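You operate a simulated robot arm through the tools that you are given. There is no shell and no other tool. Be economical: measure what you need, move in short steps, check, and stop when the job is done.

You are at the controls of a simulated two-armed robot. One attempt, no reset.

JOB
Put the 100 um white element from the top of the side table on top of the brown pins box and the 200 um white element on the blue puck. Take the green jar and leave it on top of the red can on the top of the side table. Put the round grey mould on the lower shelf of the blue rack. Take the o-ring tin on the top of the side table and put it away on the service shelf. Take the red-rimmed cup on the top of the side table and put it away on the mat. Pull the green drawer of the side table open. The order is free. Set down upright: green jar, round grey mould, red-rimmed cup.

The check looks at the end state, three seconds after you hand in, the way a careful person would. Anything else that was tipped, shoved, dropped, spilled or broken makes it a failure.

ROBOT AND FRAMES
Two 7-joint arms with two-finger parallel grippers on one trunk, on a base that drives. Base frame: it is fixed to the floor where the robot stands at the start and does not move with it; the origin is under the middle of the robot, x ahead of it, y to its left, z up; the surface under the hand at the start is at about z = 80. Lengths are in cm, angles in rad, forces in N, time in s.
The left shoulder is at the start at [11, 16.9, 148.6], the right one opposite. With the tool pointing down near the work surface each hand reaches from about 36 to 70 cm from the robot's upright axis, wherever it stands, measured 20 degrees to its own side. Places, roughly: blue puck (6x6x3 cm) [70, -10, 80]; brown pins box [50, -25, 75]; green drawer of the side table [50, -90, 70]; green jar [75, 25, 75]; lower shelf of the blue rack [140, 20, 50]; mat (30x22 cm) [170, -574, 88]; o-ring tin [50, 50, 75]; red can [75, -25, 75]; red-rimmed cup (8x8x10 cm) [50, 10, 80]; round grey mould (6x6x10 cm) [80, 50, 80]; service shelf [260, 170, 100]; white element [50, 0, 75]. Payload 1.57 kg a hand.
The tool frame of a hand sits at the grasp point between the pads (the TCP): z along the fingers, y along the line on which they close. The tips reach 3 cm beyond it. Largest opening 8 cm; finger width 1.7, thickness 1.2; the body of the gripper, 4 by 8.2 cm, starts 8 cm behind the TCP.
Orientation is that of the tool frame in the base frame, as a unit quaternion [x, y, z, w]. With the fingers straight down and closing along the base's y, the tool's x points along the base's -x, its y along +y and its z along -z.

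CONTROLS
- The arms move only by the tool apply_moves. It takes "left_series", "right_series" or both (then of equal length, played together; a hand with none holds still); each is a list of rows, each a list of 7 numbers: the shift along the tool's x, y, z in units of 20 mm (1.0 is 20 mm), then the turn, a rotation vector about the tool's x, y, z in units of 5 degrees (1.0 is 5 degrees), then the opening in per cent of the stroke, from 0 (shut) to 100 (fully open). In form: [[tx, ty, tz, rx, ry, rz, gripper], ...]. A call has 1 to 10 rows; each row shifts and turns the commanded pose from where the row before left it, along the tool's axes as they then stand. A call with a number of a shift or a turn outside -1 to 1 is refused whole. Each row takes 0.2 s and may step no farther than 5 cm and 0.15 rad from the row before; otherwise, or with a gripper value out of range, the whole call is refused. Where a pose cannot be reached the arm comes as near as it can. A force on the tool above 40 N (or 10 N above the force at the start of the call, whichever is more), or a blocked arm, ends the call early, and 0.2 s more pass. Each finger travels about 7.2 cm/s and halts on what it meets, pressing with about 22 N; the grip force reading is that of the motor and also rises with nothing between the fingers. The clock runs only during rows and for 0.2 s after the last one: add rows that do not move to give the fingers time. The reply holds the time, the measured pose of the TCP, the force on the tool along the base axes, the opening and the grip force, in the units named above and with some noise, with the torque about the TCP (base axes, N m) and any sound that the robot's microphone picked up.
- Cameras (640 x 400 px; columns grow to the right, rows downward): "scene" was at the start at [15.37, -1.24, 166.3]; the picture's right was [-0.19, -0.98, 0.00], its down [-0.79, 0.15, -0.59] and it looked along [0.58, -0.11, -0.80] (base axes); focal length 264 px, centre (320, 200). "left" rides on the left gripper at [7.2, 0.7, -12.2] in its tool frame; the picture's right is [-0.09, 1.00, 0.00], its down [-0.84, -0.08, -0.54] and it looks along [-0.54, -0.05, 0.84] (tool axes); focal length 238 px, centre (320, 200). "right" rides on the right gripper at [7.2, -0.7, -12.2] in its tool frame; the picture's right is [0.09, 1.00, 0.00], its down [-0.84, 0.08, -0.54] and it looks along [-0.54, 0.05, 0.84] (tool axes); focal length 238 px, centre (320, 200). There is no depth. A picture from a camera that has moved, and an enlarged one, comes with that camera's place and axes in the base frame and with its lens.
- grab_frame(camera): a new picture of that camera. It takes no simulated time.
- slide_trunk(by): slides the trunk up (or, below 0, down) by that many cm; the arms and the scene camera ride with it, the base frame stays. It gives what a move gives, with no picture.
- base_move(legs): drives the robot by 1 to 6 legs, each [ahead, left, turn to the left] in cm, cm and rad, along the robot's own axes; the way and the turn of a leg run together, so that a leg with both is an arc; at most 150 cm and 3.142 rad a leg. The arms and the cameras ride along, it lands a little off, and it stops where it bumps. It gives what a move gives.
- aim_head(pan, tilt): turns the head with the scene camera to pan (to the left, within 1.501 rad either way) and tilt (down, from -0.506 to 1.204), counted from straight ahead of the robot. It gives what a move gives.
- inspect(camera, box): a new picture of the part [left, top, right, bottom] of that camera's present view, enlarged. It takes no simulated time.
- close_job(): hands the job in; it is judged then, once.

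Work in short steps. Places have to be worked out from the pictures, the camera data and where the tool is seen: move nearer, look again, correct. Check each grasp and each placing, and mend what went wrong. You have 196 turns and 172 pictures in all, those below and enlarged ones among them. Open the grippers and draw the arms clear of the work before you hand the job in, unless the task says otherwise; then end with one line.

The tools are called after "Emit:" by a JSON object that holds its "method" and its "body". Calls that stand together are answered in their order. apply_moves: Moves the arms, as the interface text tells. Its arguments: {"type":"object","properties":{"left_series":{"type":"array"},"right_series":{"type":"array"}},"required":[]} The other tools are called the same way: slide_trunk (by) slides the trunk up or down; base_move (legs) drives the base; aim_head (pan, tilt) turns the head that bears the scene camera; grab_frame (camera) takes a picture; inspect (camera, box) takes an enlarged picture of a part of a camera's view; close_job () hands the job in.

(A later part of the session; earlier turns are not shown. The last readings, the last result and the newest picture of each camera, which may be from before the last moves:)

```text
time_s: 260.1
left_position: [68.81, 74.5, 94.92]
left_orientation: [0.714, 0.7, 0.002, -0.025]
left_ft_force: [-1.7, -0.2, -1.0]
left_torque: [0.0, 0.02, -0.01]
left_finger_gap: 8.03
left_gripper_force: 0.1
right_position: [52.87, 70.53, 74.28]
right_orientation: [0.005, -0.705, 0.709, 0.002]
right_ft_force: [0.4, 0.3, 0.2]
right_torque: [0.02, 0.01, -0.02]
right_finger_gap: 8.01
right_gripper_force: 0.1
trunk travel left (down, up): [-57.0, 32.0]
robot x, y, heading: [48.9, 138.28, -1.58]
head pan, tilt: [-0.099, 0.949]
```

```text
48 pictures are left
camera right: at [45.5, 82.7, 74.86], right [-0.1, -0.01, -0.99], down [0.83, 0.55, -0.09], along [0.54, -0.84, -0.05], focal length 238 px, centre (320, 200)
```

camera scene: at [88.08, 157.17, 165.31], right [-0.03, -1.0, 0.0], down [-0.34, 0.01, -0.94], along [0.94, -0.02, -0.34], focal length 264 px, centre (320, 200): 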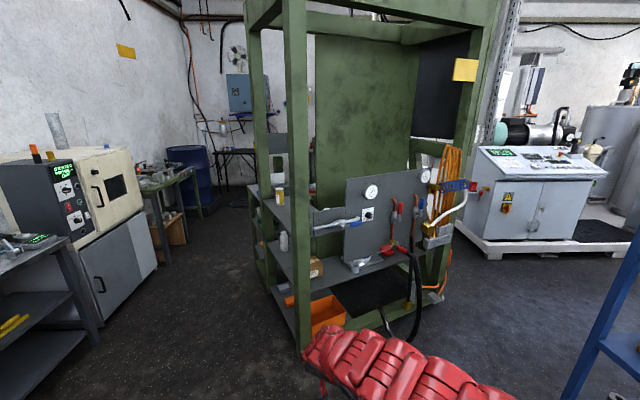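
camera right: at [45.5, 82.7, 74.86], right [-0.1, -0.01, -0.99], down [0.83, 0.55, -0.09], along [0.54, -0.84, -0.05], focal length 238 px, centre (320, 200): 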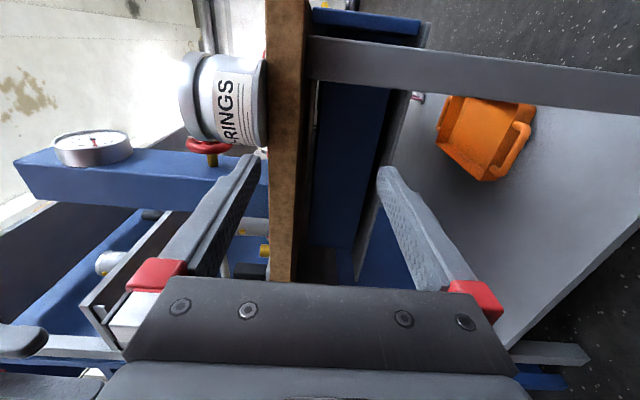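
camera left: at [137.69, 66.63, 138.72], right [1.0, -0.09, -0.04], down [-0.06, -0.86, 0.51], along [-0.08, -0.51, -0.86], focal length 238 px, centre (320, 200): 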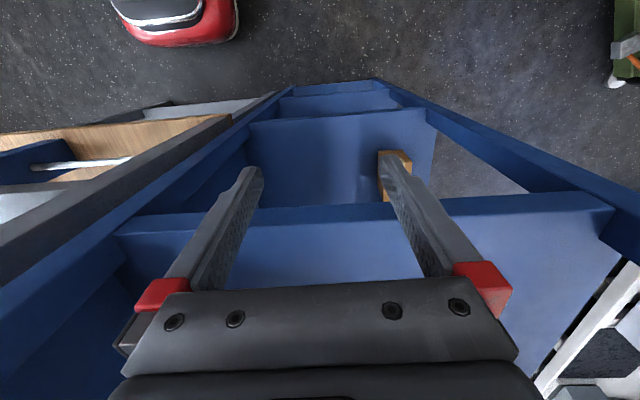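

The hand is horizontal with fingers closing vertically. Raise to the tin's mid-height (~83.4) and come to just short of it; check.

Emit:
{"method": "apply_moves", "body": {"right_series": [[0.1, -0.9, 0, 0, 0, 0, 100], [0.1, -0.9, 0, 0, 0, 0, 100], [0.1, -0.9, 0, 0, 0, 0, 100], [0, -0.9, 0, 0, 0, 0, 100], [0, -0.95, 0.5, 0, 0, 0, 100], [0, 0, 0.6, 0, 0, 0, 100], [0, 0, 0.4, 0, 0, 0, 100]]}}

Emit:
{"method": "grab_frame", "body": {"camera": "right"}}

```text
time_s: 261.7
left_position: [68.99, 74.39, 94.81]
left_orientation: [0.714, 0.7, 0.002, -0.025]
left_ft_force: [-0.9, 0.3, 0.6]
left_torque: [0.0, -0.01, -0.01]
left_finger_gap: 8.01
left_gripper_force: 0.1
right_position: [52.26, 67.59, 83.43]
right_orientation: [0.004, -0.705, 0.709, 0.001]
right_ft_force: [-0.2, -0.8, -0.5]
right_torque: [-0.01, -0.01, 0.0]
right_finger_gap: 7.98
right_gripper_force: 0.1
trunk travel left (down, up): [-57.0, 32.0]
robot x, y, heading: [48.42, 138.17, -1.584]
head pan, tilt: [-0.099, 0.949]
```

```text
47 pictures are left
camera right: at [44.91, 79.78, 84.07], right [-0.1, -0.01, -0.99], down [0.83, 0.55, -0.09], along [0.54, -0.84, -0.05], focal length 238 px, centre (320, 200)
```

right: 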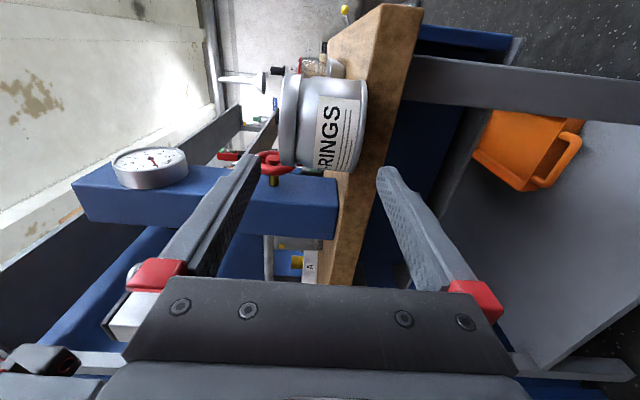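

Tin mid-height is z≈82.85, height ≈6.4. Lower 0.6 cm and advance to TCP y≈61.3.

Emit:
{"method": "apply_moves", "body": {"right_series": [[0, 0.29, 0.3, 0, 0, 0, 100], [0, 0, 0.7, 0, 0, 0, 100], [0, 0, 0.7, 0, 0, 0, 100], [0, 0, 0.7, 0, 0, 0, 100], [0, 0, 0.35, 0, 0, 0, 100], [0, 0, 0.35, 0, 0, 0, 100]]}}

Emit:
{"method": "grab_frame", "body": {"camera": "right"}}

```text
time_s: 263.1
left_position: [68.94, 74.38, 94.79]
left_orientation: [0.714, 0.7, 0.001, -0.025]
left_ft_force: [-0.3, 0.4, 0.1]
left_torque: [0.01, 0.0, 0.01]
left_finger_gap: 7.99
left_gripper_force: 0.1
right_position: [52.36, 61.39, 82.68]
right_orientation: [0.004, -0.706, 0.708, 0.001]
right_ft_force: [0.6, 1.1, 0.7]
right_torque: [-0.03, 0.0, -0.02]
right_finger_gap: 7.97
right_gripper_force: 0.1
trunk travel left (down, up): [-57.0, 32.0]
robot x, y, heading: [48.66, 138.32, -1.579]
head pan, tilt: [-0.099, 0.949]
```

```text
46 pictures are left
camera right: at [45.06, 73.57, 83.37], right [-0.1, 0.0, -0.99], down [0.83, 0.55, -0.09], along [0.54, -0.84, -0.05], focal length 238 px, centre (320, 200)
```

right: 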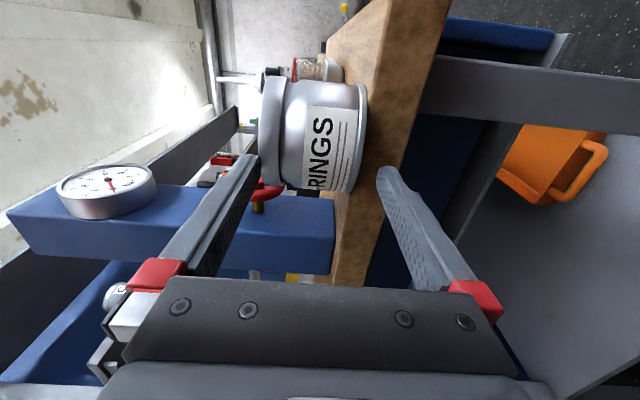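

Overlap is ~2.8 cm. Advance 0.6 cm more and close.

Emit:
{"method": "apply_moves", "body": {"right_series": [[0, 0, 0.15, 0, 0, 0, 100], [0, 0, 0.15, 0, 0, 0, 100], [0, 0, 0, 0, 0, 0, 60], [0, 0, 0, 0, 0, 0, 40], [0, 0, 0, 0, 0, 0, 40], [0, 0, 0, 0, 0, 0, 40]]}}

Emit:
{"method": "apply_moves", "body": {"right_series": [[0, -0.15, 0, 0, 0, 0, 40], [0, -0.3, 0, 0, 0, 0, 40], [0, -0.3, 0, 0, 0, 0, 40]]}}

Emit:
{"method": "grab_frame", "body": {"camera": "right"}}

```text
time_s: 264.5
left_position: [68.88, 74.34, 94.92]
left_orientation: [0.714, 0.7, 0.001, -0.025]
left_ft_force: [0.1, 0.0, -1.1]
left_torque: [-0.03, 0.03, -0.01]
left_finger_gap: 7.99
left_gripper_force: 0.0
right_position: [52.44, 60.76, 82.85]
right_orientation: [0.005, -0.705, 0.709, 0.001]
right_ft_force: [1.0, 0.0, 0.5]
right_torque: [0.03, -0.01, 0.0]
right_finger_gap: 3.17
right_gripper_force: 0.0
trunk travel left (down, up): [-57.0, 32.0]
robot x, y, heading: [48.8, 138.3, -1.584]
head pan, tilt: [-0.099, 0.949]
```

```text
time_s: 265.3
left_position: [68.96, 74.39, 94.84]
left_orientation: [0.714, 0.7, 0.002, -0.025]
left_ft_force: [0.5, 0.2, -0.2]
left_torque: [0.02, -0.01, -0.01]
left_finger_gap: 7.99
left_gripper_force: 0.0
right_position: [52.41, 60.7, 84.32]
right_orientation: [0.005, -0.705, 0.709, 0.001]
right_ft_force: [0.9, 0.2, -0.2]
right_torque: [-0.02, 0.01, 0.02]
right_finger_gap: 3.19
right_gripper_force: 0.0
trunk travel left (down, up): [-57.0, 32.0]
robot x, y, heading: [48.82, 138.72, -1.589]
head pan, tilt: [-0.099, 0.949]
```

```text
45 pictures are left
camera right: at [45.01, 72.96, 84.93], right [-0.1, -0.01, -0.99], down [0.83, 0.55, -0.09], along [0.54, -0.84, -0.05], focal length 238 px, centre (320, 200)
```

right: 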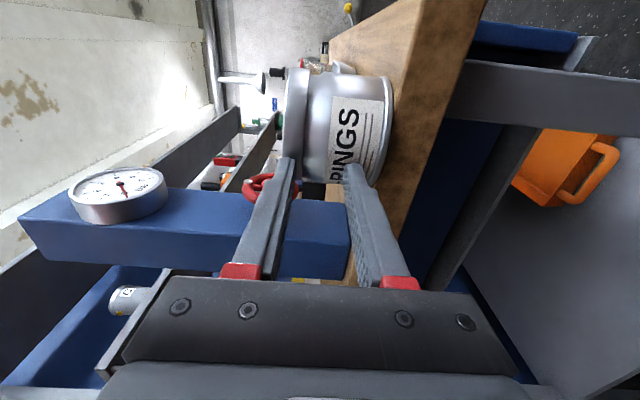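

The tips stopped short of the tin (closed on air). Reopen, return to z 82.85, and advance further.

Emit:
{"method": "apply_moves", "body": {"right_series": [[0, 0, -0.5, 0, 0, 0, 100], [0, 0.36, 0, 0, 0, 0, 100], [0, 0.36, 0, 0, 0, 0, 100], [0, 0, 0.5, 0, 0, 0, 100], [0, 0, 0.25, 0, 0, 0, 100], [0, 0, 0.25, 0, 0, 0, 100], [0, 0, 0.25, 0, 0, 0, 100]]}}

Emit:
{"method": "grab_frame", "body": {"camera": "right"}}

```text
time_s: 266.9
left_position: [68.9, 74.73, 95.05]
left_orientation: [0.713, 0.7, 0.0, -0.024]
left_ft_force: [0.4, -0.3, -1.1]
left_torque: [0.01, -0.01, 0.02]
left_finger_gap: 8.0
left_gripper_force: 0.0
right_position: [52.5, 59.98, 82.49]
right_orientation: [-0.006, 0.707, -0.707, -0.001]
right_ft_force: [-3.7, 23.8, 4.5]
right_torque: [0.88, 0.24, -0.3]
right_finger_gap: 7.62
right_gripper_force: 0.0
trunk travel left (down, up): [-57.0, 32.0]
robot x, y, heading: [48.98, 138.54, -1.584]
head pan, tilt: [-0.099, 0.949]
stopped in row 7 (right hand): the force on the tool passed its limit at 46 N (the readings are from after the stop); the commanded pose is now the measured one
```

```text
44 pictures are left
camera right: at [45.05, 72.08, 83.23], right [-0.1, 0.0, -0.99], down [0.83, 0.55, -0.09], along [0.55, -0.84, -0.06], focal length 238 px, centre (320, 200)
```

right: 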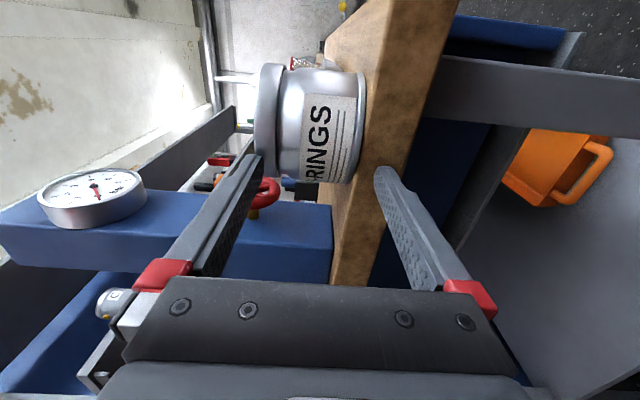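

The lower finger met the table edge (y≈57.0), and from this view the tin centre is nearer (50.5,53.9) with only ~1.2 cm overhang. I'll shift to x=50.5, pinch the overhang, and drag the tin out further while it is still supported.

Emit:
{"method": "apply_moves", "body": {"right_series": [[0, 0, -0.3, 0, 0, 0, 100], [0.5, 0.05, 0, 0, 0, 0, 100], [0.45, 0, 0, 0, 0, 0, 100], [0, 0, 0.2, 0, 0, 0, 100], [0, 0, 0, 0, 0, 0, 60], [0, 0, 0, 0, 0, 0, 60], [0, 0, 0, 0, 0, 0, 60], [0, 0, 0, 0, 0, 0, 60]]}}

Emit:
{"method": "grab_frame", "body": {"camera": "right"}}

```text
time_s: 268.7
left_position: [68.96, 74.56, 94.97]
left_orientation: [0.714, 0.699, 0.001, -0.023]
left_ft_force: [0.4, 0.3, 0.0]
left_torque: [0.0, 0.0, -0.01]
left_finger_gap: 7.98
left_gripper_force: 0.0
right_position: [50.5, 59.88, 82.41]
right_orientation: [-0.006, 0.708, -0.707, -0.001]
right_ft_force: [-0.8, 13.2, -4.1]
right_torque: [0.43, 0.0, -0.12]
right_finger_gap: 5.11
right_gripper_force: 1.7
trunk travel left (down, up): [-57.0, 32.0]
robot x, y, heading: [48.6, 138.95, -1.582]
head pan, tilt: [-0.099, 0.949]
```

```text
43 pictures are left
camera right: at [43.2, 72.08, 83.12], right [-0.1, 0.0, -0.99], down [0.83, 0.55, -0.08], along [0.55, -0.84, -0.06], focal length 238 px, centre (320, 200)
```

right: 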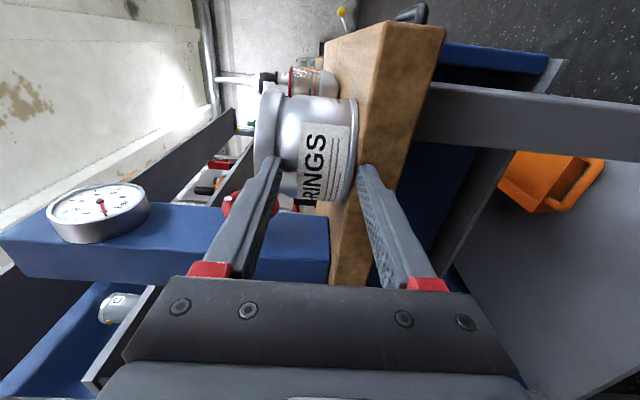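

Unclear whether the pads touch; close further and read the gap.

Emit:
{"method": "apply_moves", "body": {"right_series": [[0, 0, 0, 0, 0, 0, 20], [0, 0, 0, 0, 0, 0, 20], [0, 0, 0, 0, 0, 0, 20]]}}

Emit:
{"method": "inspect", "body": {"camera": "right", "box": [220, 80, 420, 260]}}

```text
time_s: 269.5
left_position: [69.09, 74.57, 94.96]
left_orientation: [0.714, 0.7, 0.001, -0.024]
left_ft_force: [0.6, 0.1, -0.6]
left_torque: [0.01, 0.05, -0.01]
left_finger_gap: 7.98
left_gripper_force: 0.0
right_position: [50.62, 59.82, 82.33]
right_orientation: [0.005, -0.707, 0.707, 0.001]
right_ft_force: [-0.6, 18.6, -7.5]
right_torque: [0.87, -0.05, -0.15]
right_finger_gap: 4.55
right_gripper_force: 22.2
trunk travel left (down, up): [-57.0, 32.0]
robot x, y, heading: [48.83, 138.9, -1.586]
head pan, tilt: [-0.099, 0.949]
```

```text
2.22 times, centred on (320, 170) of right
camera zoom: at [43.19, 72.08, 83.06], right [-0.1, 0.0, -0.99], down [0.83, 0.55, -0.08], along [0.55, -0.84, -0.06], focal length 530 px, centre (320, 267)
```

zoom: 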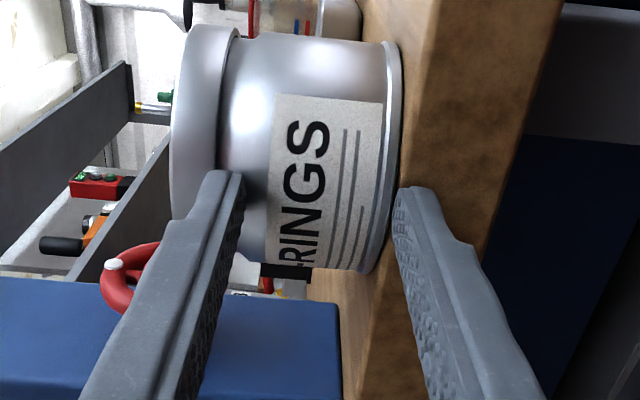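

The lower finger is caught at the table edge and the tin looks not overhung any more. Open, retract, and re-check from the head.

Emit:
{"method": "apply_moves", "body": {"right_series": [[0, 0, 0, 0, 0, 0, 60], [0, 0, -0.3, 0, 0, 0, 60], [0, 0, -1, 0, 0, 0, 60], [0, 0, -1, 0, 0, 0, 60], [0, 0, -1, 0, 0, 0, 60], [0.5, 0, -1, 0, 0, 0, 60]]}}

Emit:
{"method": "inspect", "body": {"camera": "scene", "box": [240, 60, 400, 180]}}

```text
time_s: 270.9
left_position: [68.92, 74.6, 94.87]
left_orientation: [0.714, 0.7, 0.002, -0.024]
left_ft_force: [-0.9, -0.1, 0.1]
left_torque: [-0.01, -0.02, -0.01]
left_finger_gap: 8.02
left_gripper_force: 0.1
right_position: [49.53, 68.59, 82.21]
right_orientation: [-0.004, 0.707, -0.707, -0.001]
right_ft_force: [-0.3, 0.0, 0.3]
right_torque: [0.01, 0.02, -0.01]
right_finger_gap: 4.81
right_gripper_force: 0.0
trunk travel left (down, up): [-57.0, 32.0]
robot x, y, heading: [48.52, 138.64, -1.583]
head pan, tilt: [-0.099, 0.949]
```

```text
3.33 times, centred on (320, 120) of scene
camera zoom: at [47.81, 123.56, 143.2], right [-0.99, 0.11, 0.0], down [0.09, 0.81, -0.58], along [-0.07, -0.58, -0.81], focal length 881 px, centre (320, 467)
```

zoom: 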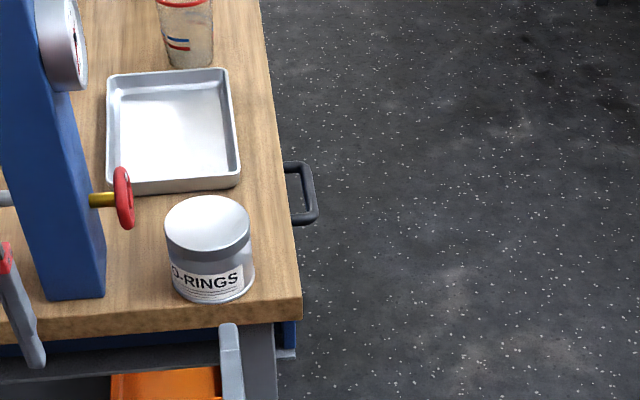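

My fingers had pushed the tin back because it is ~7 cm tall (lid hit). I'll re-pull it with the left hand (vertical tool): right hand moves aside to x≈35, left to x≈50.5, then drive ahead 25.

Emit:
{"method": "apply_moves", "body": {"right_series": [[0.8, -0.6, 0, 0, 0, 0, 100], [0.8, -0.6, 0, 0, 0, 0, 100], [0.8, -0.6, 0, 0, 0, 0, 100], [0.8, -0.6, 0, 0, 0, 0, 100], [0.8, -0.6, 0, 0, 0, 0, 100], [0.8, -0.6, 0, 0, 0, 0, 100], [0.8, -0.6, 0, 0, 0, 0, 100], [0.8, -0.6, 0, 0, 0, 0, 100], [0.8, -0.6, 0, 0, 0, 0, 100]], "left_series": [[0, -0.5, 0, 0, 0, 0, 50], [0, -1, 0, 0, 0, 0, 50], [0, -1, 0, 0, 0, 0, 50], [0, -1, 0, 0, 0, 0, 50], [0, -1, 0, 0, 0, 0, 50], [0, -1, 0, 0, 0, 0, 50], [0, -1, 0, 0, 0, 0, 50], [0, -1, 0, 0, 0, 0, 50], [0, -1, 0, 0, 0, 0, 50]]}}

Emit:
{"method": "base_move", "body": {"legs": [[25, 0, 0]]}}

Emit:
{"method": "grab_frame", "body": {"camera": "left"}}

```text
time_s: 272.9
left_position: [51.93, 74.8, 95.4]
left_orientation: [0.714, 0.7, 0.002, -0.025]
left_ft_force: [-0.6, 0.9, 0.4]
left_torque: [0.0, 0.04, 0.0]
left_finger_gap: 3.97
left_gripper_force: 0.0
right_position: [35.12, 68.52, 93.4]
right_orientation: [-0.006, 0.708, -0.706, -0.001]
right_ft_force: [-0.6, -0.8, 1.4]
right_torque: [-0.03, 0.01, -0.02]
right_finger_gap: 8.03
right_gripper_force: 0.0
trunk travel left (down, up): [-57.0, 32.0]
robot x, y, heading: [48.89, 138.71, -1.582]
head pan, tilt: [-0.099, 0.949]
```

```text
time_s: 274.7
left_position: [51.93, 49.56, 95.51]
left_orientation: [0.712, 0.702, 0.001, -0.024]
left_ft_force: [1.4, -0.3, 0.0]
left_torque: [0.03, 0.01, 0.01]
left_finger_gap: 3.97
left_gripper_force: 0.0
right_position: [35.15, 43.22, 93.28]
right_orientation: [-0.007, 0.708, -0.706, 0.002]
right_ft_force: [0.3, -0.1, 0.4]
right_torque: [0.01, -0.03, 0.01]
right_finger_gap: 7.99
right_gripper_force: 0.0
trunk travel left (down, up): [-57.0, 32.0]
robot x, y, heading: [48.11, 113.59, -1.587]
head pan, tilt: [-0.099, 0.949]
```

```text
40 pictures are left
camera left: at [53.15, 56.26, 107.85], right [0.99, -0.11, -0.04], down [-0.07, -0.86, 0.51], along [-0.09, -0.51, -0.86], focal length 238 px, centre (320, 200)
```

left: 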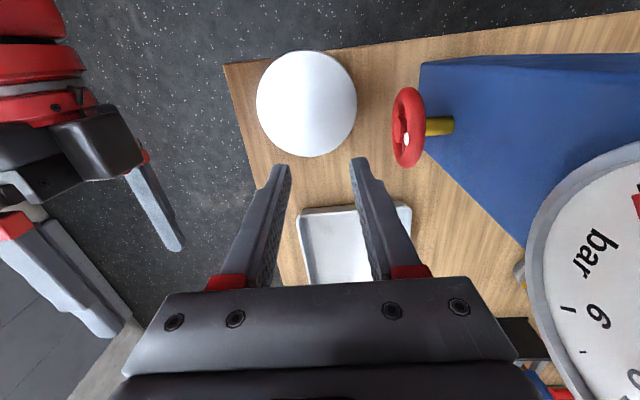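

Tin centre ≈(50.9,53.2). Put the left fingers behind it at (50,45.3), lower, keeping clear of the gauge.

Emit:
{"method": "apply_moves", "body": {"left_series": [[-0.7, -0.5, 0, 0, 0, 0, 50], [-0.7, -0.5, 0, 0, 0, 0, 50], [-0.7, 0, 0, 0, 0, 0, 50], [0, 0, 0.9, 0, 0, 0, 50], [0, 0, 0.9, 0, 0, 0, 50], [0, 0, 0.9, 0, 0, 0, 50], [0, 0, 0.9, 0, 0, 0, 50], [0, 0, 0.9, 0, 0, 0, 50], [0, 0, 0.4, 0, 0, 0, 50]]}}

Emit:
{"method": "grab_frame", "body": {"camera": "left"}}

```text
time_s: 276.7
left_position: [49.54, 45.62, 85.45]
left_orientation: [0.713, 0.701, 0.001, -0.026]
left_ft_force: [0.5, 0.0, 0.0]
left_torque: [-0.01, 0.0, -0.02]
left_finger_gap: 3.98
left_gripper_force: 0.1
right_position: [35.28, 43.21, 93.43]
right_orientation: [-0.007, 0.708, -0.706, 0.001]
right_ft_force: [0.0, 0.7, 0.1]
right_torque: [0.0, 0.01, 0.02]
right_finger_gap: 8.0
right_gripper_force: 0.0
trunk travel left (down, up): [-57.0, 32.0]
robot x, y, heading: [48.76, 113.41, -1.585]
head pan, tilt: [-0.099, 0.949]
```

```text
39 pictures are left
camera left: at [50.79, 52.39, 97.94], right [0.99, -0.11, -0.04], down [-0.07, -0.85, 0.51], along [-0.09, -0.51, -0.86], focal length 238 px, centre (320, 200)
```

left: 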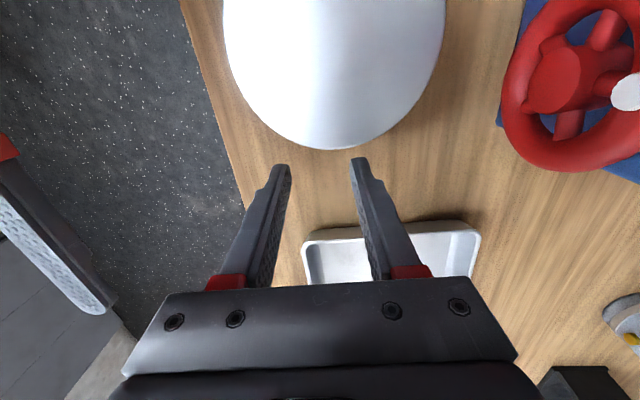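

Fingers sit between tin and tray. Pull +y by ~5.4 cm total.

Emit:
{"method": "apply_moves", "body": {"left_series": [[0.35, 0, 0, 0, 0, 0, 50], [0.35, 0, 0, 0, 0, 0, 50], [0.35, 0, 0, 0, 0, 0, 50], [0.35, 0, 0, 0, 0, 0, 50], [0.35, 0, 0, 0, 0, 0, 50], [0.35, 0, 0, 0, 0, 0, 50], [0.35, 0, 0, 0, 0, 0, 50], [0.2, 0, 0, 0, 0, 0, 50]]}}

Emit:
{"method": "grab_frame", "body": {"camera": "left"}}

```text
time_s: 278.5
left_position: [49.63, 51.19, 85.69]
left_orientation: [0.713, 0.701, 0.001, -0.025]
left_ft_force: [-0.4, -0.4, 0.1]
left_torque: [-0.01, -0.01, 0.0]
left_finger_gap: 4.0
left_gripper_force: 0.2
right_position: [35.3, 43.27, 93.37]
right_orientation: [-0.007, 0.708, -0.706, 0.0]
right_ft_force: [0.1, -0.5, -0.3]
right_torque: [0.01, 0.02, -0.04]
right_finger_gap: 7.97
right_gripper_force: 0.1
trunk travel left (down, up): [-57.0, 32.0]
robot x, y, heading: [48.66, 113.58, -1.582]
head pan, tilt: [-0.099, 0.949]
```

```text
38 pictures are left
camera left: at [50.89, 57.82, 98.2], right [0.99, -0.11, -0.04], down [-0.07, -0.85, 0.51], along [-0.09, -0.51, -0.86], focal length 238 px, centre (320, 200)
```

left: 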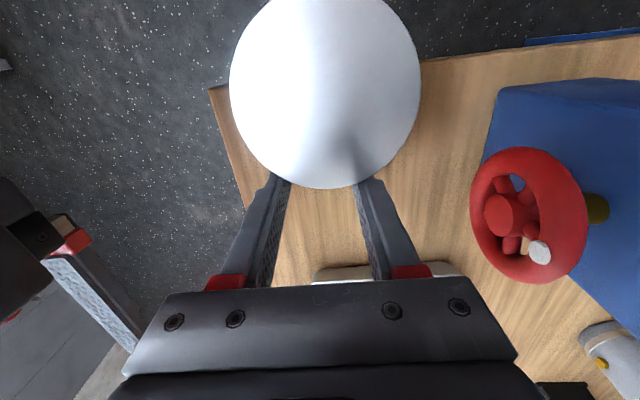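

Tin centre now ≈(50.5,56.4), overhang ~3.5 cm. Back the left fingers off, raise, then drive back.

Emit:
{"method": "apply_moves", "body": {"left_series": [[-0.4, 0, 0, 0, 0, 0, 50], [-0.4, 0, -0.5, 0, 0, 0, 50], [0, 0, -1, 0, 0, 0, 50], [0, 0, -1, 0, 0, 0, 50], [0, 0, -1, 0, 0, 0, 50], [0, 0, -1, 0, 0, 0, 50], [-0.3, 0, -1, 0, 0, 0, 50], [-0.3, 0, -1, 0, 0, 0, 50], [-0.3, 0, -0.5, 0, 0, 0, 50]]}}

Emit:
{"method": "base_move", "body": {"legs": [[-25, 0, 0]]}}

Emit:
{"method": "apply_moves", "body": {"left_series": [[0, 1, 0, 0, 0, 0, 50], [0, 1, 0, 0, 0, 0, 50], [0, 1, 0, 0, 0, 0, 50], [0, 1, 0, 0, 0, 0, 50], [0, 1, 0, 0, 0, 0, 50], [0, 1, 0, 0, 0, 0, 50], [0, 1, 0, 0, 0, 0, 50], [0, 1, 0, 0, 0, 0, 50], [0, 1, 0, 0, 0, 0, 50], [0, 1, 0, 0, 0, 0, 50]], "right_series": [[0, 0, 0, 0, 0, 0, 100], [-0.8, 0.6, 0, 0, 0, 0, 100], [-0.8, 0.6, 0, 0, 0, 0, 100], [-0.8, 0.6, 0, 0, 0, 0, 100], [-0.8, 0.6, 0, 0, 0, 0, 100], [-0.8, 0.6, 0, 0, 0, 0, 100], [-0.8, 0.6, 0, 0, 0, 0, 100], [-0.8, 0.6, 0, 0, 0, 0, 100], [-0.8, 0.6, 0, 0, 0, 0, 100], [-0.8, 0.2, 0, 0, 0, 0, 100]]}}

Emit:
{"method": "grab_frame", "body": {"camera": "right"}}

```text
time_s: 280.5
left_position: [50.0, 47.18, 99.68]
left_orientation: [0.712, 0.702, 0.0, -0.024]
left_ft_force: [-0.4, 1.3, 0.0]
left_torque: [-0.01, 0.05, -0.02]
left_finger_gap: 4.0
left_gripper_force: 0.1
right_position: [35.27, 43.26, 93.41]
right_orientation: [-0.007, 0.708, -0.706, 0.0]
right_ft_force: [0.5, 0.3, 0.0]
right_torque: [0.0, 0.0, 0.0]
right_finger_gap: 8.0
right_gripper_force: 0.1
trunk travel left (down, up): [-57.0, 32.0]
robot x, y, heading: [48.38, 113.8, -1.579]
head pan, tilt: [-0.099, 0.949]
```

```text
time_s: 282.3
left_position: [50.18, 72.16, 99.64]
left_orientation: [0.713, 0.701, 0.001, -0.024]
left_ft_force: [0.6, 0.0, 0.1]
left_torque: [0.0, -0.02, 0.01]
left_finger_gap: 3.97
left_gripper_force: 0.1
right_position: [35.38, 68.29, 93.51]
right_orientation: [-0.006, 0.708, -0.707, 0.0]
right_ft_force: [-1.0, -0.4, -0.1]
right_torque: [-0.01, 0.0, 0.01]
right_finger_gap: 8.01
right_gripper_force: 0.0
trunk travel left (down, up): [-57.0, 32.0]
robot x, y, heading: [48.7, 138.49, -1.586]
head pan, tilt: [-0.099, 0.949]
```

```text
time_s: 284.5
left_position: [70.07, 71.86, 98.93]
left_orientation: [0.713, 0.701, 0.001, -0.025]
left_ft_force: [0.6, -0.2, 0.3]
left_torque: [-0.04, 0.02, -0.04]
left_finger_gap: 4.0
left_gripper_force: 0.1
right_position: [49.8, 68.18, 83.24]
right_orientation: [-0.007, 0.708, -0.706, 0.0]
right_ft_force: [0.0, -0.2, 0.0]
right_torque: [0.02, 0.03, 0.0]
right_finger_gap: 8.04
right_gripper_force: 0.1
trunk travel left (down, up): [-57.0, 32.0]
robot x, y, heading: [48.89, 138.58, -1.578]
head pan, tilt: [-0.099, 0.949]
```

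```text
37 pictures are left
camera right: at [42.41, 80.3, 83.97], right [-0.1, 0.0, -0.99], down [0.83, 0.55, -0.08], along [0.55, -0.83, -0.06], focal length 238 px, centre (320, 200)
```

right: 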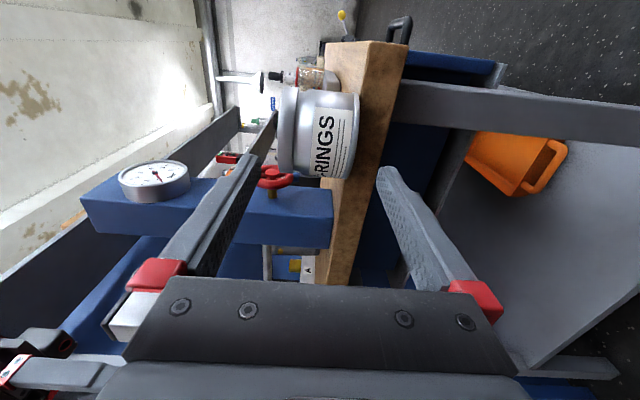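

Tin mid-height matches z≈83.4. Raise 0.2, advance to TCP y≈60.4.

Emit:
{"method": "apply_moves", "body": {"right_series": [[-0.15, -0.09, 0.5, 0, 0, 0, 100], [0, 0, 0.8, 0, 0, 0, 100], [0, 0, 0.8, 0, 0, 0, 100], [0, 0, 0.7, 0, 0, 0, 100], [0, 0, 0.5, 0, 0, 0, 100], [0, 0, 0.3, 0, 0, 0, 100], [0, 0, 0.2, 0, 0, 0, 100]]}}

Emit:
{"method": "grab_frame", "body": {"camera": "right"}}

```text
time_s: 286.1
left_position: [70.1, 71.9, 98.94]
left_orientation: [0.713, 0.701, 0.001, -0.025]
left_ft_force: [0.2, 0.1, -0.1]
left_torque: [-0.02, 0.03, 0.01]
left_finger_gap: 3.99
left_gripper_force: 0.2
right_position: [49.97, 60.7, 83.43]
right_orientation: [-0.008, 0.708, -0.706, 0.0]
right_ft_force: [-0.6, 0.4, 1.0]
right_torque: [-0.02, 0.01, 0.0]
right_finger_gap: 7.99
right_gripper_force: 0.1
trunk travel left (down, up): [-57.0, 32.0]
robot x, y, heading: [48.72, 138.21, -1.584]
head pan, tilt: [-0.099, 0.949]
```

```text
36 pictures are left
camera right: at [42.62, 72.8, 84.13], right [-0.1, 0.0, -0.99], down [0.83, 0.55, -0.08], along [0.55, -0.83, -0.06], focal length 238 px, centre (320, 200)
```

right: 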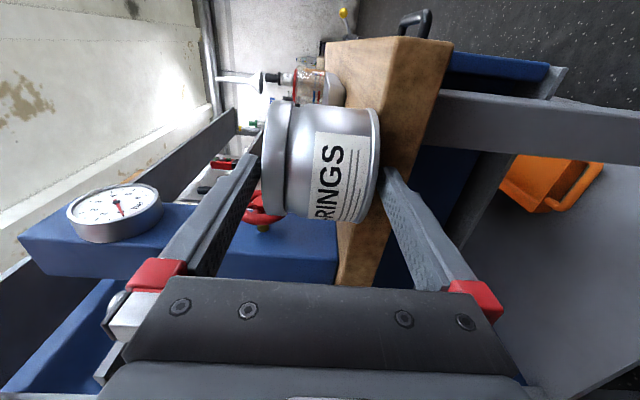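

The tin now lies between the fingers. Close and test.

Emit:
{"method": "apply_moves", "body": {"right_series": [[0, 0, 0.1, 0, 0, 0, 60], [0, 0, 0, 0, 0, 0, 60], [0, 0, 0, 0, 0, 0, 60], [0, 0, 0, 0, 0, 0, 60]]}}

Emit:
{"method": "apply_moves", "body": {"right_series": [[0, -0.2, 0, 0, 0, 0, 60], [0, -0.3, 0, 0, 0, 0, 60], [0, 0, 0, 0, 0, 0, 60]]}}

Emit:
{"method": "grab_frame", "body": {"camera": "right"}}

```text
time_s: 287.1
left_position: [69.99, 71.86, 99.01]
left_orientation: [0.713, 0.701, 0.001, -0.024]
left_ft_force: [0.3, -0.3, -0.5]
left_torque: [0.0, 0.01, -0.03]
left_finger_gap: 3.99
left_gripper_force: 0.1
right_position: [50.02, 60.44, 83.44]
right_orientation: [-0.006, 0.708, -0.706, 0.0]
right_ft_force: [0.4, -0.8, 2.1]
right_torque: [-0.21, -0.16, 0.03]
right_finger_gap: 6.95
right_gripper_force: 21.9
trunk travel left (down, up): [-57.0, 32.0]
robot x, y, heading: [48.63, 138.53, -1.584]
head pan, tilt: [-0.099, 0.949]
```

```text
time_s: 287.9
left_position: [70.06, 71.89, 98.92]
left_orientation: [0.713, 0.701, 0.001, -0.025]
left_ft_force: [0.2, -0.5, -0.4]
left_torque: [0.01, -0.01, -0.03]
left_finger_gap: 4.02
left_gripper_force: 0.1
right_position: [49.97, 60.43, 84.45]
right_orientation: [-0.006, 0.707, -0.707, 0.0]
right_ft_force: [-1.3, 0.0, -1.8]
right_torque: [0.1, -0.02, 0.03]
right_finger_gap: 6.96
right_gripper_force: 22.2
trunk travel left (down, up): [-57.0, 32.0]
robot x, y, heading: [48.67, 138.79, -1.585]
head pan, tilt: [-0.099, 0.949]
```

```text
35 pictures are left
camera right: at [42.6, 72.57, 85.2], right [-0.1, 0.0, -0.99], down [0.83, 0.55, -0.08], along [0.55, -0.84, -0.06], focal length 238 px, centre (320, 200)
```

right: 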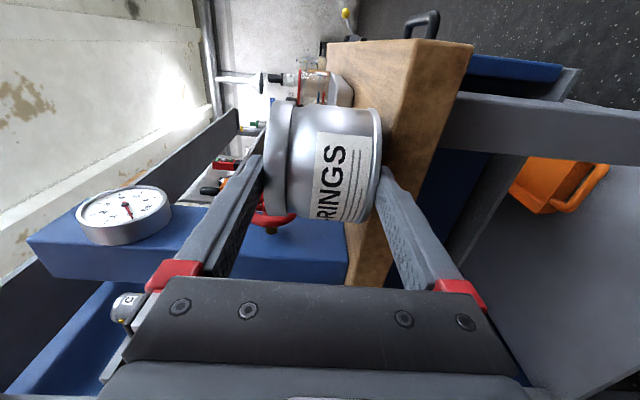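

Tin gripped (gap 6.95) and lifted. Back away, raise the trunk 15 cm, and drive toward the green station in stages.

Emit:
{"method": "base_move", "body": {"legs": [[-22, 0, 0]]}}

Emit:
{"method": "slide_trunk", "body": {"by": 15}}

Emit:
{"method": "base_move", "body": {"legs": [[0, 0, 1.58], [0, 95, 0], [146, 0, 0]]}}

Emit:
{"method": "aim_head", "body": {"pan": -0.6, "tilt": 0.6}}

Emit:
{"method": "grab_frame", "body": {"camera": "scene"}}

```text
time_s: 289.6
left_position: [70.3, 93.83, 99.01]
left_orientation: [0.712, 0.702, 0.001, -0.024]
left_ft_force: [0.1, 0.1, -0.1]
left_torque: [-0.02, 0.04, -0.01]
left_finger_gap: 4.01
left_gripper_force: 0.0
right_position: [50.2, 82.31, 84.45]
right_orientation: [-0.006, 0.708, -0.706, 0.0]
right_ft_force: [-0.4, -0.1, -2.1]
right_torque: [0.1, -0.02, 0.0]
right_finger_gap: 6.94
right_gripper_force: 21.7
trunk travel left (down, up): [-57.0, 32.0]
robot x, y, heading: [48.79, 160.31, -1.584]
head pan, tilt: [-0.099, 0.949]
```

```text
time_s: 291.4
left_position: [70.3, 93.66, 113.9]
left_orientation: [0.713, 0.701, 0.002, -0.025]
left_ft_force: [-0.6, 0.1, 0.9]
left_torque: [0.0, 0.0, -0.03]
left_finger_gap: 3.99
left_gripper_force: 0.1
right_position: [50.2, 82.13, 99.47]
right_orientation: [-0.006, 0.708, -0.707, 0.001]
right_ft_force: [0.1, -0.1, -2.2]
right_torque: [0.11, 0.01, 0.01]
right_finger_gap: 6.95
right_gripper_force: 21.8
trunk travel left (down, up): [-72.0, 17.0]
robot x, y, heading: [48.88, 160.06, -1.585]
head pan, tilt: [-0.099, 0.949]
```

```text
time_s: 307.0
left_position: [261.44, 280.29, 113.99]
left_orientation: [-0.007, 1.0, -0.017, -0.018]
left_ft_force: [0.7, 0.6, -0.4]
left_torque: [0.0, 0.03, 0.01]
left_finger_gap: 4.01
left_gripper_force: 0.1
right_position: [273.39, 260.72, 99.6]
right_orientation: [0.512, -0.488, 0.491, -0.507]
right_ft_force: [0.0, 0.6, -2.5]
right_torque: [0.0, 0.09, -0.01]
right_finger_gap: 6.98
right_gripper_force: 22.0
trunk travel left (down, up): [-72.0, 17.0]
robot x, y, heading: [195.63, 256.78, 0.02]
head pan, tilt: [-0.099, 0.949]
```

```text
time_s: 308.0
left_position: [261.36, 280.35, 113.86]
left_orientation: [-0.008, 1.0, -0.016, -0.019]
left_ft_force: [0.3, -0.2, 0.4]
left_torque: [0.02, 0.01, 0.04]
left_finger_gap: 4.0
left_gripper_force: 0.1
right_position: [273.28, 260.78, 99.49]
right_orientation: [0.512, -0.488, 0.492, -0.508]
right_ft_force: [-0.1, -1.1, -1.6]
right_torque: [-0.03, 0.1, -0.02]
right_finger_gap: 6.97
right_gripper_force: 22.4
trunk travel left (down, up): [-72.0, 17.0]
robot x, y, heading: [195.63, 257.0, 0.02]
head pan, tilt: [-0.6, 0.6]
```

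```text
34 pictures are left
camera scene: at [211.05, 252.42, 161.02], right [-0.55, -0.84, 0.0], down [-0.47, 0.31, -0.82], along [0.69, -0.45, -0.57], focal length 264 px, centre (320, 200)
```

scene: 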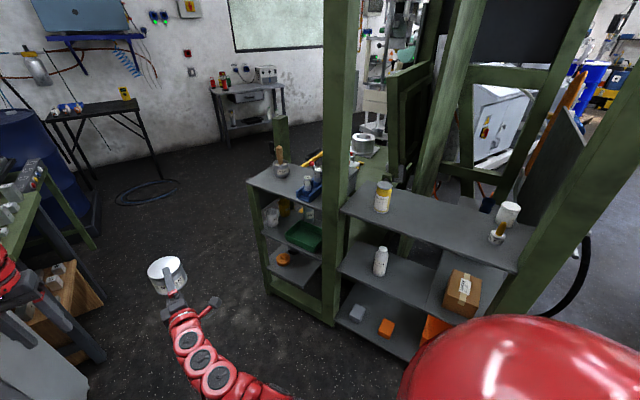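

The service shelf is clear (edge from ≈(223,168) to (281,195), z≈94.5) with a yellow can and a brush cup on it; the gap between them is free. Raise 4 cm, turn toward it and approach partway.

Emit:
{"method": "slide_trunk", "body": {"by": 5}}

Emit:
{"method": "base_move", "body": {"legs": [[0, 0, -1.145], [0, 10.5, 0], [4, 0, 0]]}}

Emit:
{"method": "aim_head", "body": {"pan": 0.0, "tilt": 0.8}}

Emit:
{"method": "grab_frame", "body": {"camera": "scene"}}

Emit:
{"method": "grab_frame", "body": {"camera": "right"}}

```text
time_s: 308.9
left_position: [261.38, 280.43, 118.98]
left_orientation: [-0.007, 1.0, -0.017, -0.018]
left_ft_force: [0.1, -0.3, 0.3]
left_torque: [-0.01, -0.01, -0.01]
left_finger_gap: 3.98
left_gripper_force: 0.1
right_position: [273.26, 260.66, 104.55]
right_orientation: [0.513, -0.488, 0.491, -0.508]
right_ft_force: [0.1, -0.1, -1.0]
right_torque: [-0.02, 0.05, 0.02]
right_finger_gap: 6.94
right_gripper_force: 21.8
trunk travel left (down, up): [-77.0, 12.0]
robot x, y, heading: [195.33, 257.09, 0.018]
head pan, tilt: [-0.6, 0.6]
```

```text
time_s: 313.5
left_position: [253.6, 206.26, 119.2]
left_orientation: [0.547, 0.837, -0.005, -0.023]
left_ft_force: [-0.2, 0.1, 0.3]
left_torque: [0.02, -0.03, 0.0]
left_finger_gap: 4.04
left_gripper_force: 0.0
right_position: [240.35, 187.62, 104.82]
right_orientation: [0.157, -0.689, 0.691, -0.151]
right_ft_force: [0.4, 0.2, -1.1]
right_torque: [0.09, 0.02, -0.01]
right_finger_gap: 6.98
right_gripper_force: 22.2
trunk travel left (down, up): [-77.0, 12.0]
robot x, y, heading: [206.94, 257.22, -1.149]
head pan, tilt: [-0.6, 0.6]
```

```text
time_s: 314.5
left_position: [253.8, 206.04, 119.06]
left_orientation: [0.547, 0.837, -0.005, -0.023]
left_ft_force: [0.1, -0.2, -0.9]
left_torque: [-0.01, -0.03, 0.01]
left_finger_gap: 4.0
left_gripper_force: 0.0
right_position: [240.4, 187.36, 104.53]
right_orientation: [0.157, -0.69, 0.691, -0.15]
right_ft_force: [0.6, -0.4, -2.5]
right_torque: [0.1, 0.05, 0.0]
right_finger_gap: 6.97
right_gripper_force: 21.5
trunk travel left (down, up): [-77.0, 12.0]
robot x, y, heading: [206.94, 257.43, -1.158]
head pan, tilt: [0.0, 0.799]
```

```text
33 pictures are left
camera scene: at [213.31, 243.15, 164.36], right [-0.91, -0.41, 0.0], down [-0.29, 0.65, -0.7], along [0.28, -0.64, -0.72], focal length 264 px, centre (320, 200)
```

scene: 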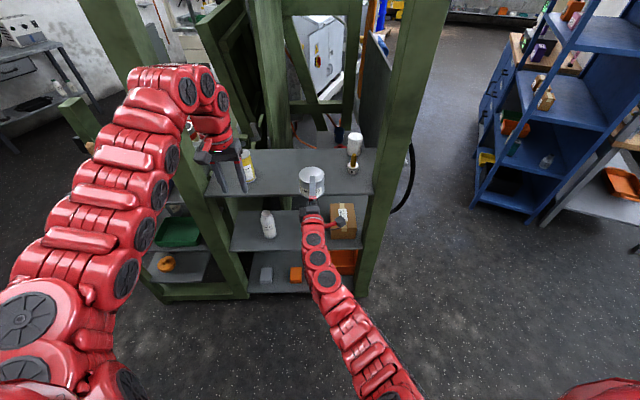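

```text
32 pictures are left
camera right: at [228.61, 195.39, 105.28], right [-0.09, -0.04, -0.99], down [0.53, 0.85, -0.08], along [0.85, -0.53, -0.06], focal length 238 px, centre (320, 200)
```

right: 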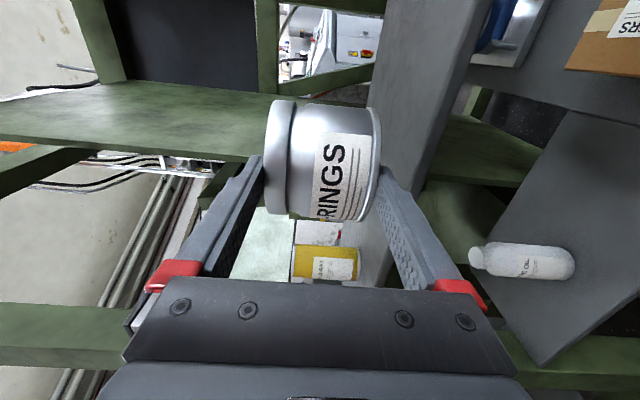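

Edge is ~2.8 cm nearer than thought: TCP is 7.7 cm outside it. Drive ahead 4.3 cm and lower partway, then view.

Emit:
{"method": "base_move", "body": {"legs": [[4.3, 0, 0]]}}

Emit:
{"method": "apply_moves", "body": {"right_series": [[0, 0.5, 0, 0, 0, 0, 60], [0, 0.6, 0, 0, 0, 0, 60], [0, 0.6, 0, 0, 0, 0, 60], [0, 0.5, 0, 0, 0, 0, 60], [0, 0, 0, 0, 0, 0, 60]]}}

Emit:
{"method": "grab_frame", "body": {"camera": "right"}}

Emit:
{"method": "inspect", "body": {"camera": "scene", "box": [220, 120, 400, 260]}}

```text
time_s: 315.4
left_position: [255.41, 202.5, 119.2]
left_orientation: [0.547, 0.837, -0.005, -0.023]
left_ft_force: [0.2, 0.1, 0.5]
left_torque: [-0.06, 0.0, 0.04]
left_finger_gap: 4.0
left_gripper_force: 0.1
right_position: [242.12, 183.77, 104.77]
right_orientation: [0.158, -0.689, 0.691, -0.151]
right_ft_force: [-0.5, 0.3, -1.2]
right_torque: [0.09, 0.03, 0.06]
right_finger_gap: 6.98
right_gripper_force: 22.5
trunk travel left (down, up): [-77.0, 12.0]
robot x, y, heading: [208.57, 253.75, -1.148]
head pan, tilt: [0.0, 0.799]
```

```text
time_s: 316.6
left_position: [255.6, 202.09, 119.04]
left_orientation: [0.547, 0.837, -0.004, -0.025]
left_ft_force: [0.3, 0.7, -0.4]
left_torque: [-0.01, 0.02, -0.01]
left_finger_gap: 4.01
left_gripper_force: 0.1
right_position: [242.14, 183.62, 100.11]
right_orientation: [-0.157, 0.69, -0.69, 0.152]
right_ft_force: [0.4, 0.2, -1.6]
right_torque: [0.1, 0.06, 0.04]
right_finger_gap: 6.95
right_gripper_force: 21.8
trunk travel left (down, up): [-77.0, 12.0]
robot x, y, heading: [208.47, 253.54, -1.151]
head pan, tilt: [0.0, 0.799]
```

```text
31 pictures are left
camera right: at [230.33, 191.56, 100.82], right [-0.09, -0.04, -0.99], down [0.53, 0.85, -0.08], along [0.85, -0.53, -0.06], focal length 238 px, centre (320, 200)
```

right: 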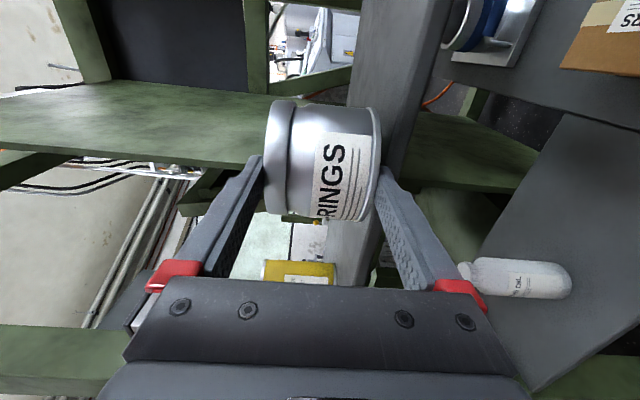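

```text
2.86 times, centred on (310, 190) of scene
camera zoom: at [215.12, 239.17, 164.33], right [-0.91, -0.41, 0.0], down [-0.29, 0.66, -0.7], along [0.28, -0.64, -0.72], focal length 755 px, centre (349, 229)
```

zoom: 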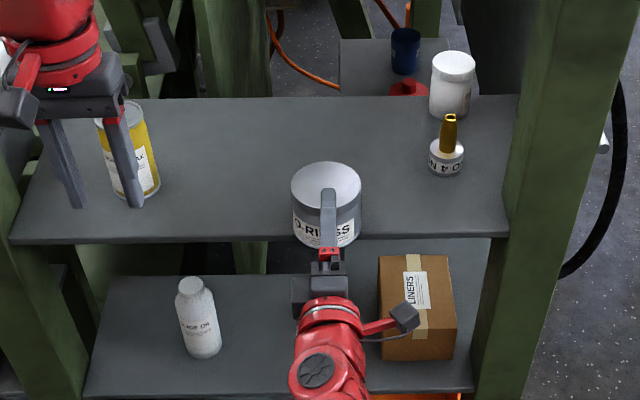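

To avoid a risky edge balance I'll set it deeper: raise slightly, drive 6 cm further in, then lower until the lower finger touches the shelf.

Emit:
{"method": "apply_moves", "body": {"right_series": [[0, -0.4, 0, 0, 0, 0, 60], [0, 0, 0, 0, 0, 0, 60]]}}

Emit:
{"method": "base_move", "body": {"legs": [[6.5, 0, 0]]}}

Emit:
{"method": "apply_moves", "body": {"right_series": [[0, 0.2, 0, 0, 0, 0, 60], [0, 0.2, 0, 0, 0, 0, 60], [0, 0.15, 0, 0, 0, 0, 60], [0, 0, 0, 0, 0, 0, 60]]}}

Emit:
{"method": "inspect", "body": {"camera": "scene", "box": [220, 120, 400, 260]}}

```text
time_s: 317.2
left_position: [255.62, 202.21, 118.97]
left_orientation: [0.547, 0.837, -0.004, -0.024]
left_ft_force: [-0.3, -0.3, 0.7]
left_torque: [-0.03, 0.0, 0.01]
left_finger_gap: 4.01
left_gripper_force: 0.1
right_position: [242.11, 183.54, 100.94]
right_orientation: [0.158, -0.69, 0.69, -0.151]
right_ft_force: [0.7, -0.1, -1.8]
right_torque: [0.06, 0.07, 0.01]
right_finger_gap: 6.96
right_gripper_force: 22.1
trunk travel left (down, up): [-77.0, 12.0]
robot x, y, heading: [208.42, 253.74, -1.151]
head pan, tilt: [0.0, 0.799]
```

```text
time_s: 318.1
left_position: [258.24, 196.64, 119.09]
left_orientation: [0.546, 0.837, -0.004, -0.024]
left_ft_force: [0.2, -0.1, 0.6]
left_torque: [0.0, 0.0, -0.03]
left_finger_gap: 3.98
left_gripper_force: 0.1
right_position: [244.81, 177.82, 101.05]
right_orientation: [-0.158, 0.69, -0.69, 0.152]
right_ft_force: [0.3, -0.3, -1.8]
right_torque: [0.1, 0.07, 0.01]
right_finger_gap: 6.97
right_gripper_force: 22.2
trunk travel left (down, up): [-77.0, 12.0]
robot x, y, heading: [211.41, 248.04, -1.151]
head pan, tilt: [0.0, 0.799]
```

```text
time_s: 319.1
left_position: [258.25, 196.35, 119.02]
left_orientation: [0.547, 0.837, -0.004, -0.023]
left_ft_force: [-0.1, 0.0, 0.6]
left_torque: [0.04, 0.02, 0.01]
left_finger_gap: 3.99
left_gripper_force: 0.1
right_position: [244.73, 177.88, 99.85]
right_orientation: [0.158, -0.69, 0.69, -0.152]
right_ft_force: [2.6, -2.1, 8.4]
right_torque: [0.11, -0.1, -0.05]
right_finger_gap: 6.96
right_gripper_force: 22.2
trunk travel left (down, up): [-77.0, 12.0]
robot x, y, heading: [210.85, 248.15, -1.152]
head pan, tilt: [0.0, 0.799]
```

```text
2.86 times, centred on (310, 190) of scene
camera zoom: at [217.69, 233.47, 164.37], right [-0.91, -0.41, 0.0], down [-0.29, 0.65, -0.7], along [0.28, -0.64, -0.72], focal length 755 px, centre (349, 229)
```

zoom: 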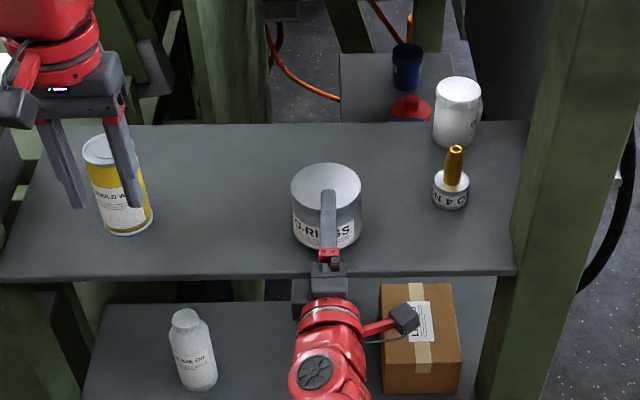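

The lower finger rests on the shelf (shelf z≈95). Open while raising 0.5 cm, then slide the finger out slowly.

Emit:
{"method": "apply_moves", "body": {"right_series": [[0, -0.15, 0, 0, 0, 0, 80], [0, -0.15, 0, 0, 0, 0, 100], [0, 0, 0, 0, 0, 0, 100], [0, 0, -0.2, 0, 0, 0, 100], [0, 0, -0.3, 0, 0, 0, 100], [0, 0, -0.3, 0, 0, 0, 100], [0, 0, -0.4, 0, 0, 0, 100], [0, 0, -0.5, 0, 0, 0, 100], [0, 0, -0.5, 0, 0, 0, 100]]}}

Emit:
{"method": "inspect", "body": {"camera": "scene", "box": [220, 120, 400, 260]}}

```text
time_s: 321.1
left_position: [258.21, 196.55, 119.06]
left_orientation: [0.547, 0.837, -0.004, -0.024]
left_ft_force: [-0.5, -0.4, 1.0]
left_torque: [0.0, -0.03, 0.02]
left_finger_gap: 3.96
left_gripper_force: 0.2
right_position: [242.85, 181.73, 100.36]
right_orientation: [-0.159, 0.69, -0.69, 0.151]
right_ft_force: [0.2, 0.7, -0.4]
right_torque: [0.01, 0.02, -0.01]
right_finger_gap: 8.01
right_gripper_force: 0.0
trunk travel left (down, up): [-77.0, 12.0]
robot x, y, heading: [211.16, 247.87, -1.151]
head pan, tilt: [0.0, 0.799]
```

```text
2.86 times, centred on (310, 190) of scene
camera zoom: at [217.68, 233.44, 164.35], right [-0.91, -0.41, 0.0], down [-0.29, 0.65, -0.7], along [0.28, -0.64, -0.72], focal length 755 px, centre (349, 229)
```

zoom: 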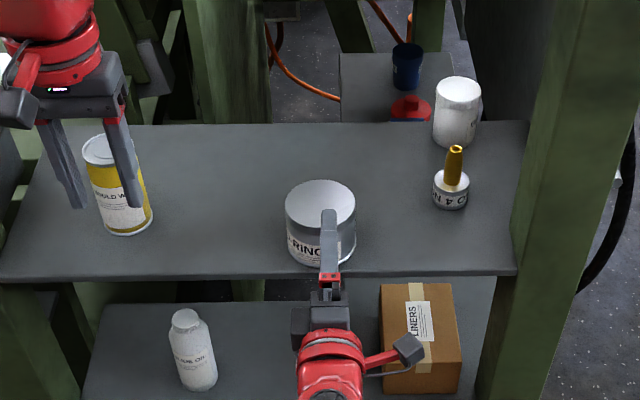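

Continue withdrawing slowly and recheck.

Emit:
{"method": "apply_moves", "body": {"right_series": [[0, 0, -0.4, 0, 0, 0, 100], [0, 0, -0.6, 0, 0, 0, 100], [0, 0, -0.8, 0, 0, 0, 100], [0, 0, -0.8, 0, 0, 0, 100]]}}

Emit:
{"method": "inspect", "body": {"camera": "scene", "box": [220, 120, 400, 260]}}

```text
time_s: 322.1
left_position: [258.2, 196.47, 119.01]
left_orientation: [0.547, 0.837, -0.005, -0.024]
left_ft_force: [-0.2, 0.2, -0.6]
left_torque: [0.01, 0.01, 0.05]
left_finger_gap: 4.01
left_gripper_force: 0.1
right_position: [240.6, 186.48, 100.45]
right_orientation: [0.158, -0.69, 0.69, -0.152]
right_ft_force: [0.0, -0.2, -0.4]
right_torque: [0.0, 0.0, 0.0]
right_finger_gap: 8.01
right_gripper_force: 0.1
trunk travel left (down, up): [-77.0, 12.0]
robot x, y, heading: [211.44, 247.92, -1.157]
head pan, tilt: [0.0, 0.799]
```

```text
2.86 times, centred on (310, 190) of scene
camera zoom: at [217.67, 233.46, 164.35], right [-0.91, -0.41, 0.0], down [-0.29, 0.65, -0.7], along [0.28, -0.64, -0.72], focal length 755 px, centre (349, 229)
```

zoom: 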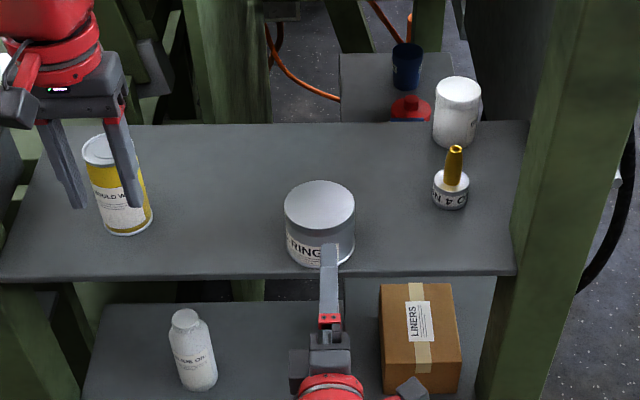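

The tin stands fully on the service shelf. Next the drawer: back away and travel around to the table front, facing -y in the corridor.

Emit:
{"method": "base_move", "body": {"legs": [[-30, 0, 0], [0, 0, 1.155], [0, -18, 0], [-97, 0, 0], [-97, 0, 0], [0, 0, -1.57]]}}

Emit:
{"method": "base_move", "body": {"legs": [[100, 0, 0]]}}

```text
time_s: 341.2
left_position: [27.43, 193.39, 118.91]
left_orientation: [0.712, 0.702, 0.001, -0.024]
left_ft_force: [1.4, -0.9, -0.8]
left_torque: [0.0, 0.0, 0.02]
left_finger_gap: 4.01
left_gripper_force: 0.1
right_position: [7.27, 191.56, 100.49]
right_orientation: [-0.007, 0.708, -0.706, 0.002]
right_ft_force: [0.4, 0.3, 0.0]
right_torque: [-0.05, 0.01, 0.02]
right_finger_gap: 7.97
right_gripper_force: 0.0
trunk travel left (down, up): [-77.0, 12.0]
robot x, y, heading: [5.9, 259.91, -1.577]
head pan, tilt: [0.0, 0.799]
```

```text
time_s: 346.4
left_position: [27.33, 92.73, 118.98]
left_orientation: [0.71, 0.704, 0.002, -0.025]
left_ft_force: [-0.2, 0.4, 0.6]
left_torque: [-0.03, 0.0, 0.04]
left_finger_gap: 4.0
left_gripper_force: 0.1
right_position: [7.3, 90.7, 100.31]
right_orientation: [-0.01, 0.708, -0.707, 0.003]
right_ft_force: [0.5, 0.2, -0.3]
right_torque: [-0.01, -0.02, -0.02]
right_finger_gap: 8.01
right_gripper_force: 0.1
trunk travel left (down, up): [-77.0, 12.0]
robot x, y, heading: [5.31, 159.0, -1.577]
head pan, tilt: [0.0, 0.799]
```

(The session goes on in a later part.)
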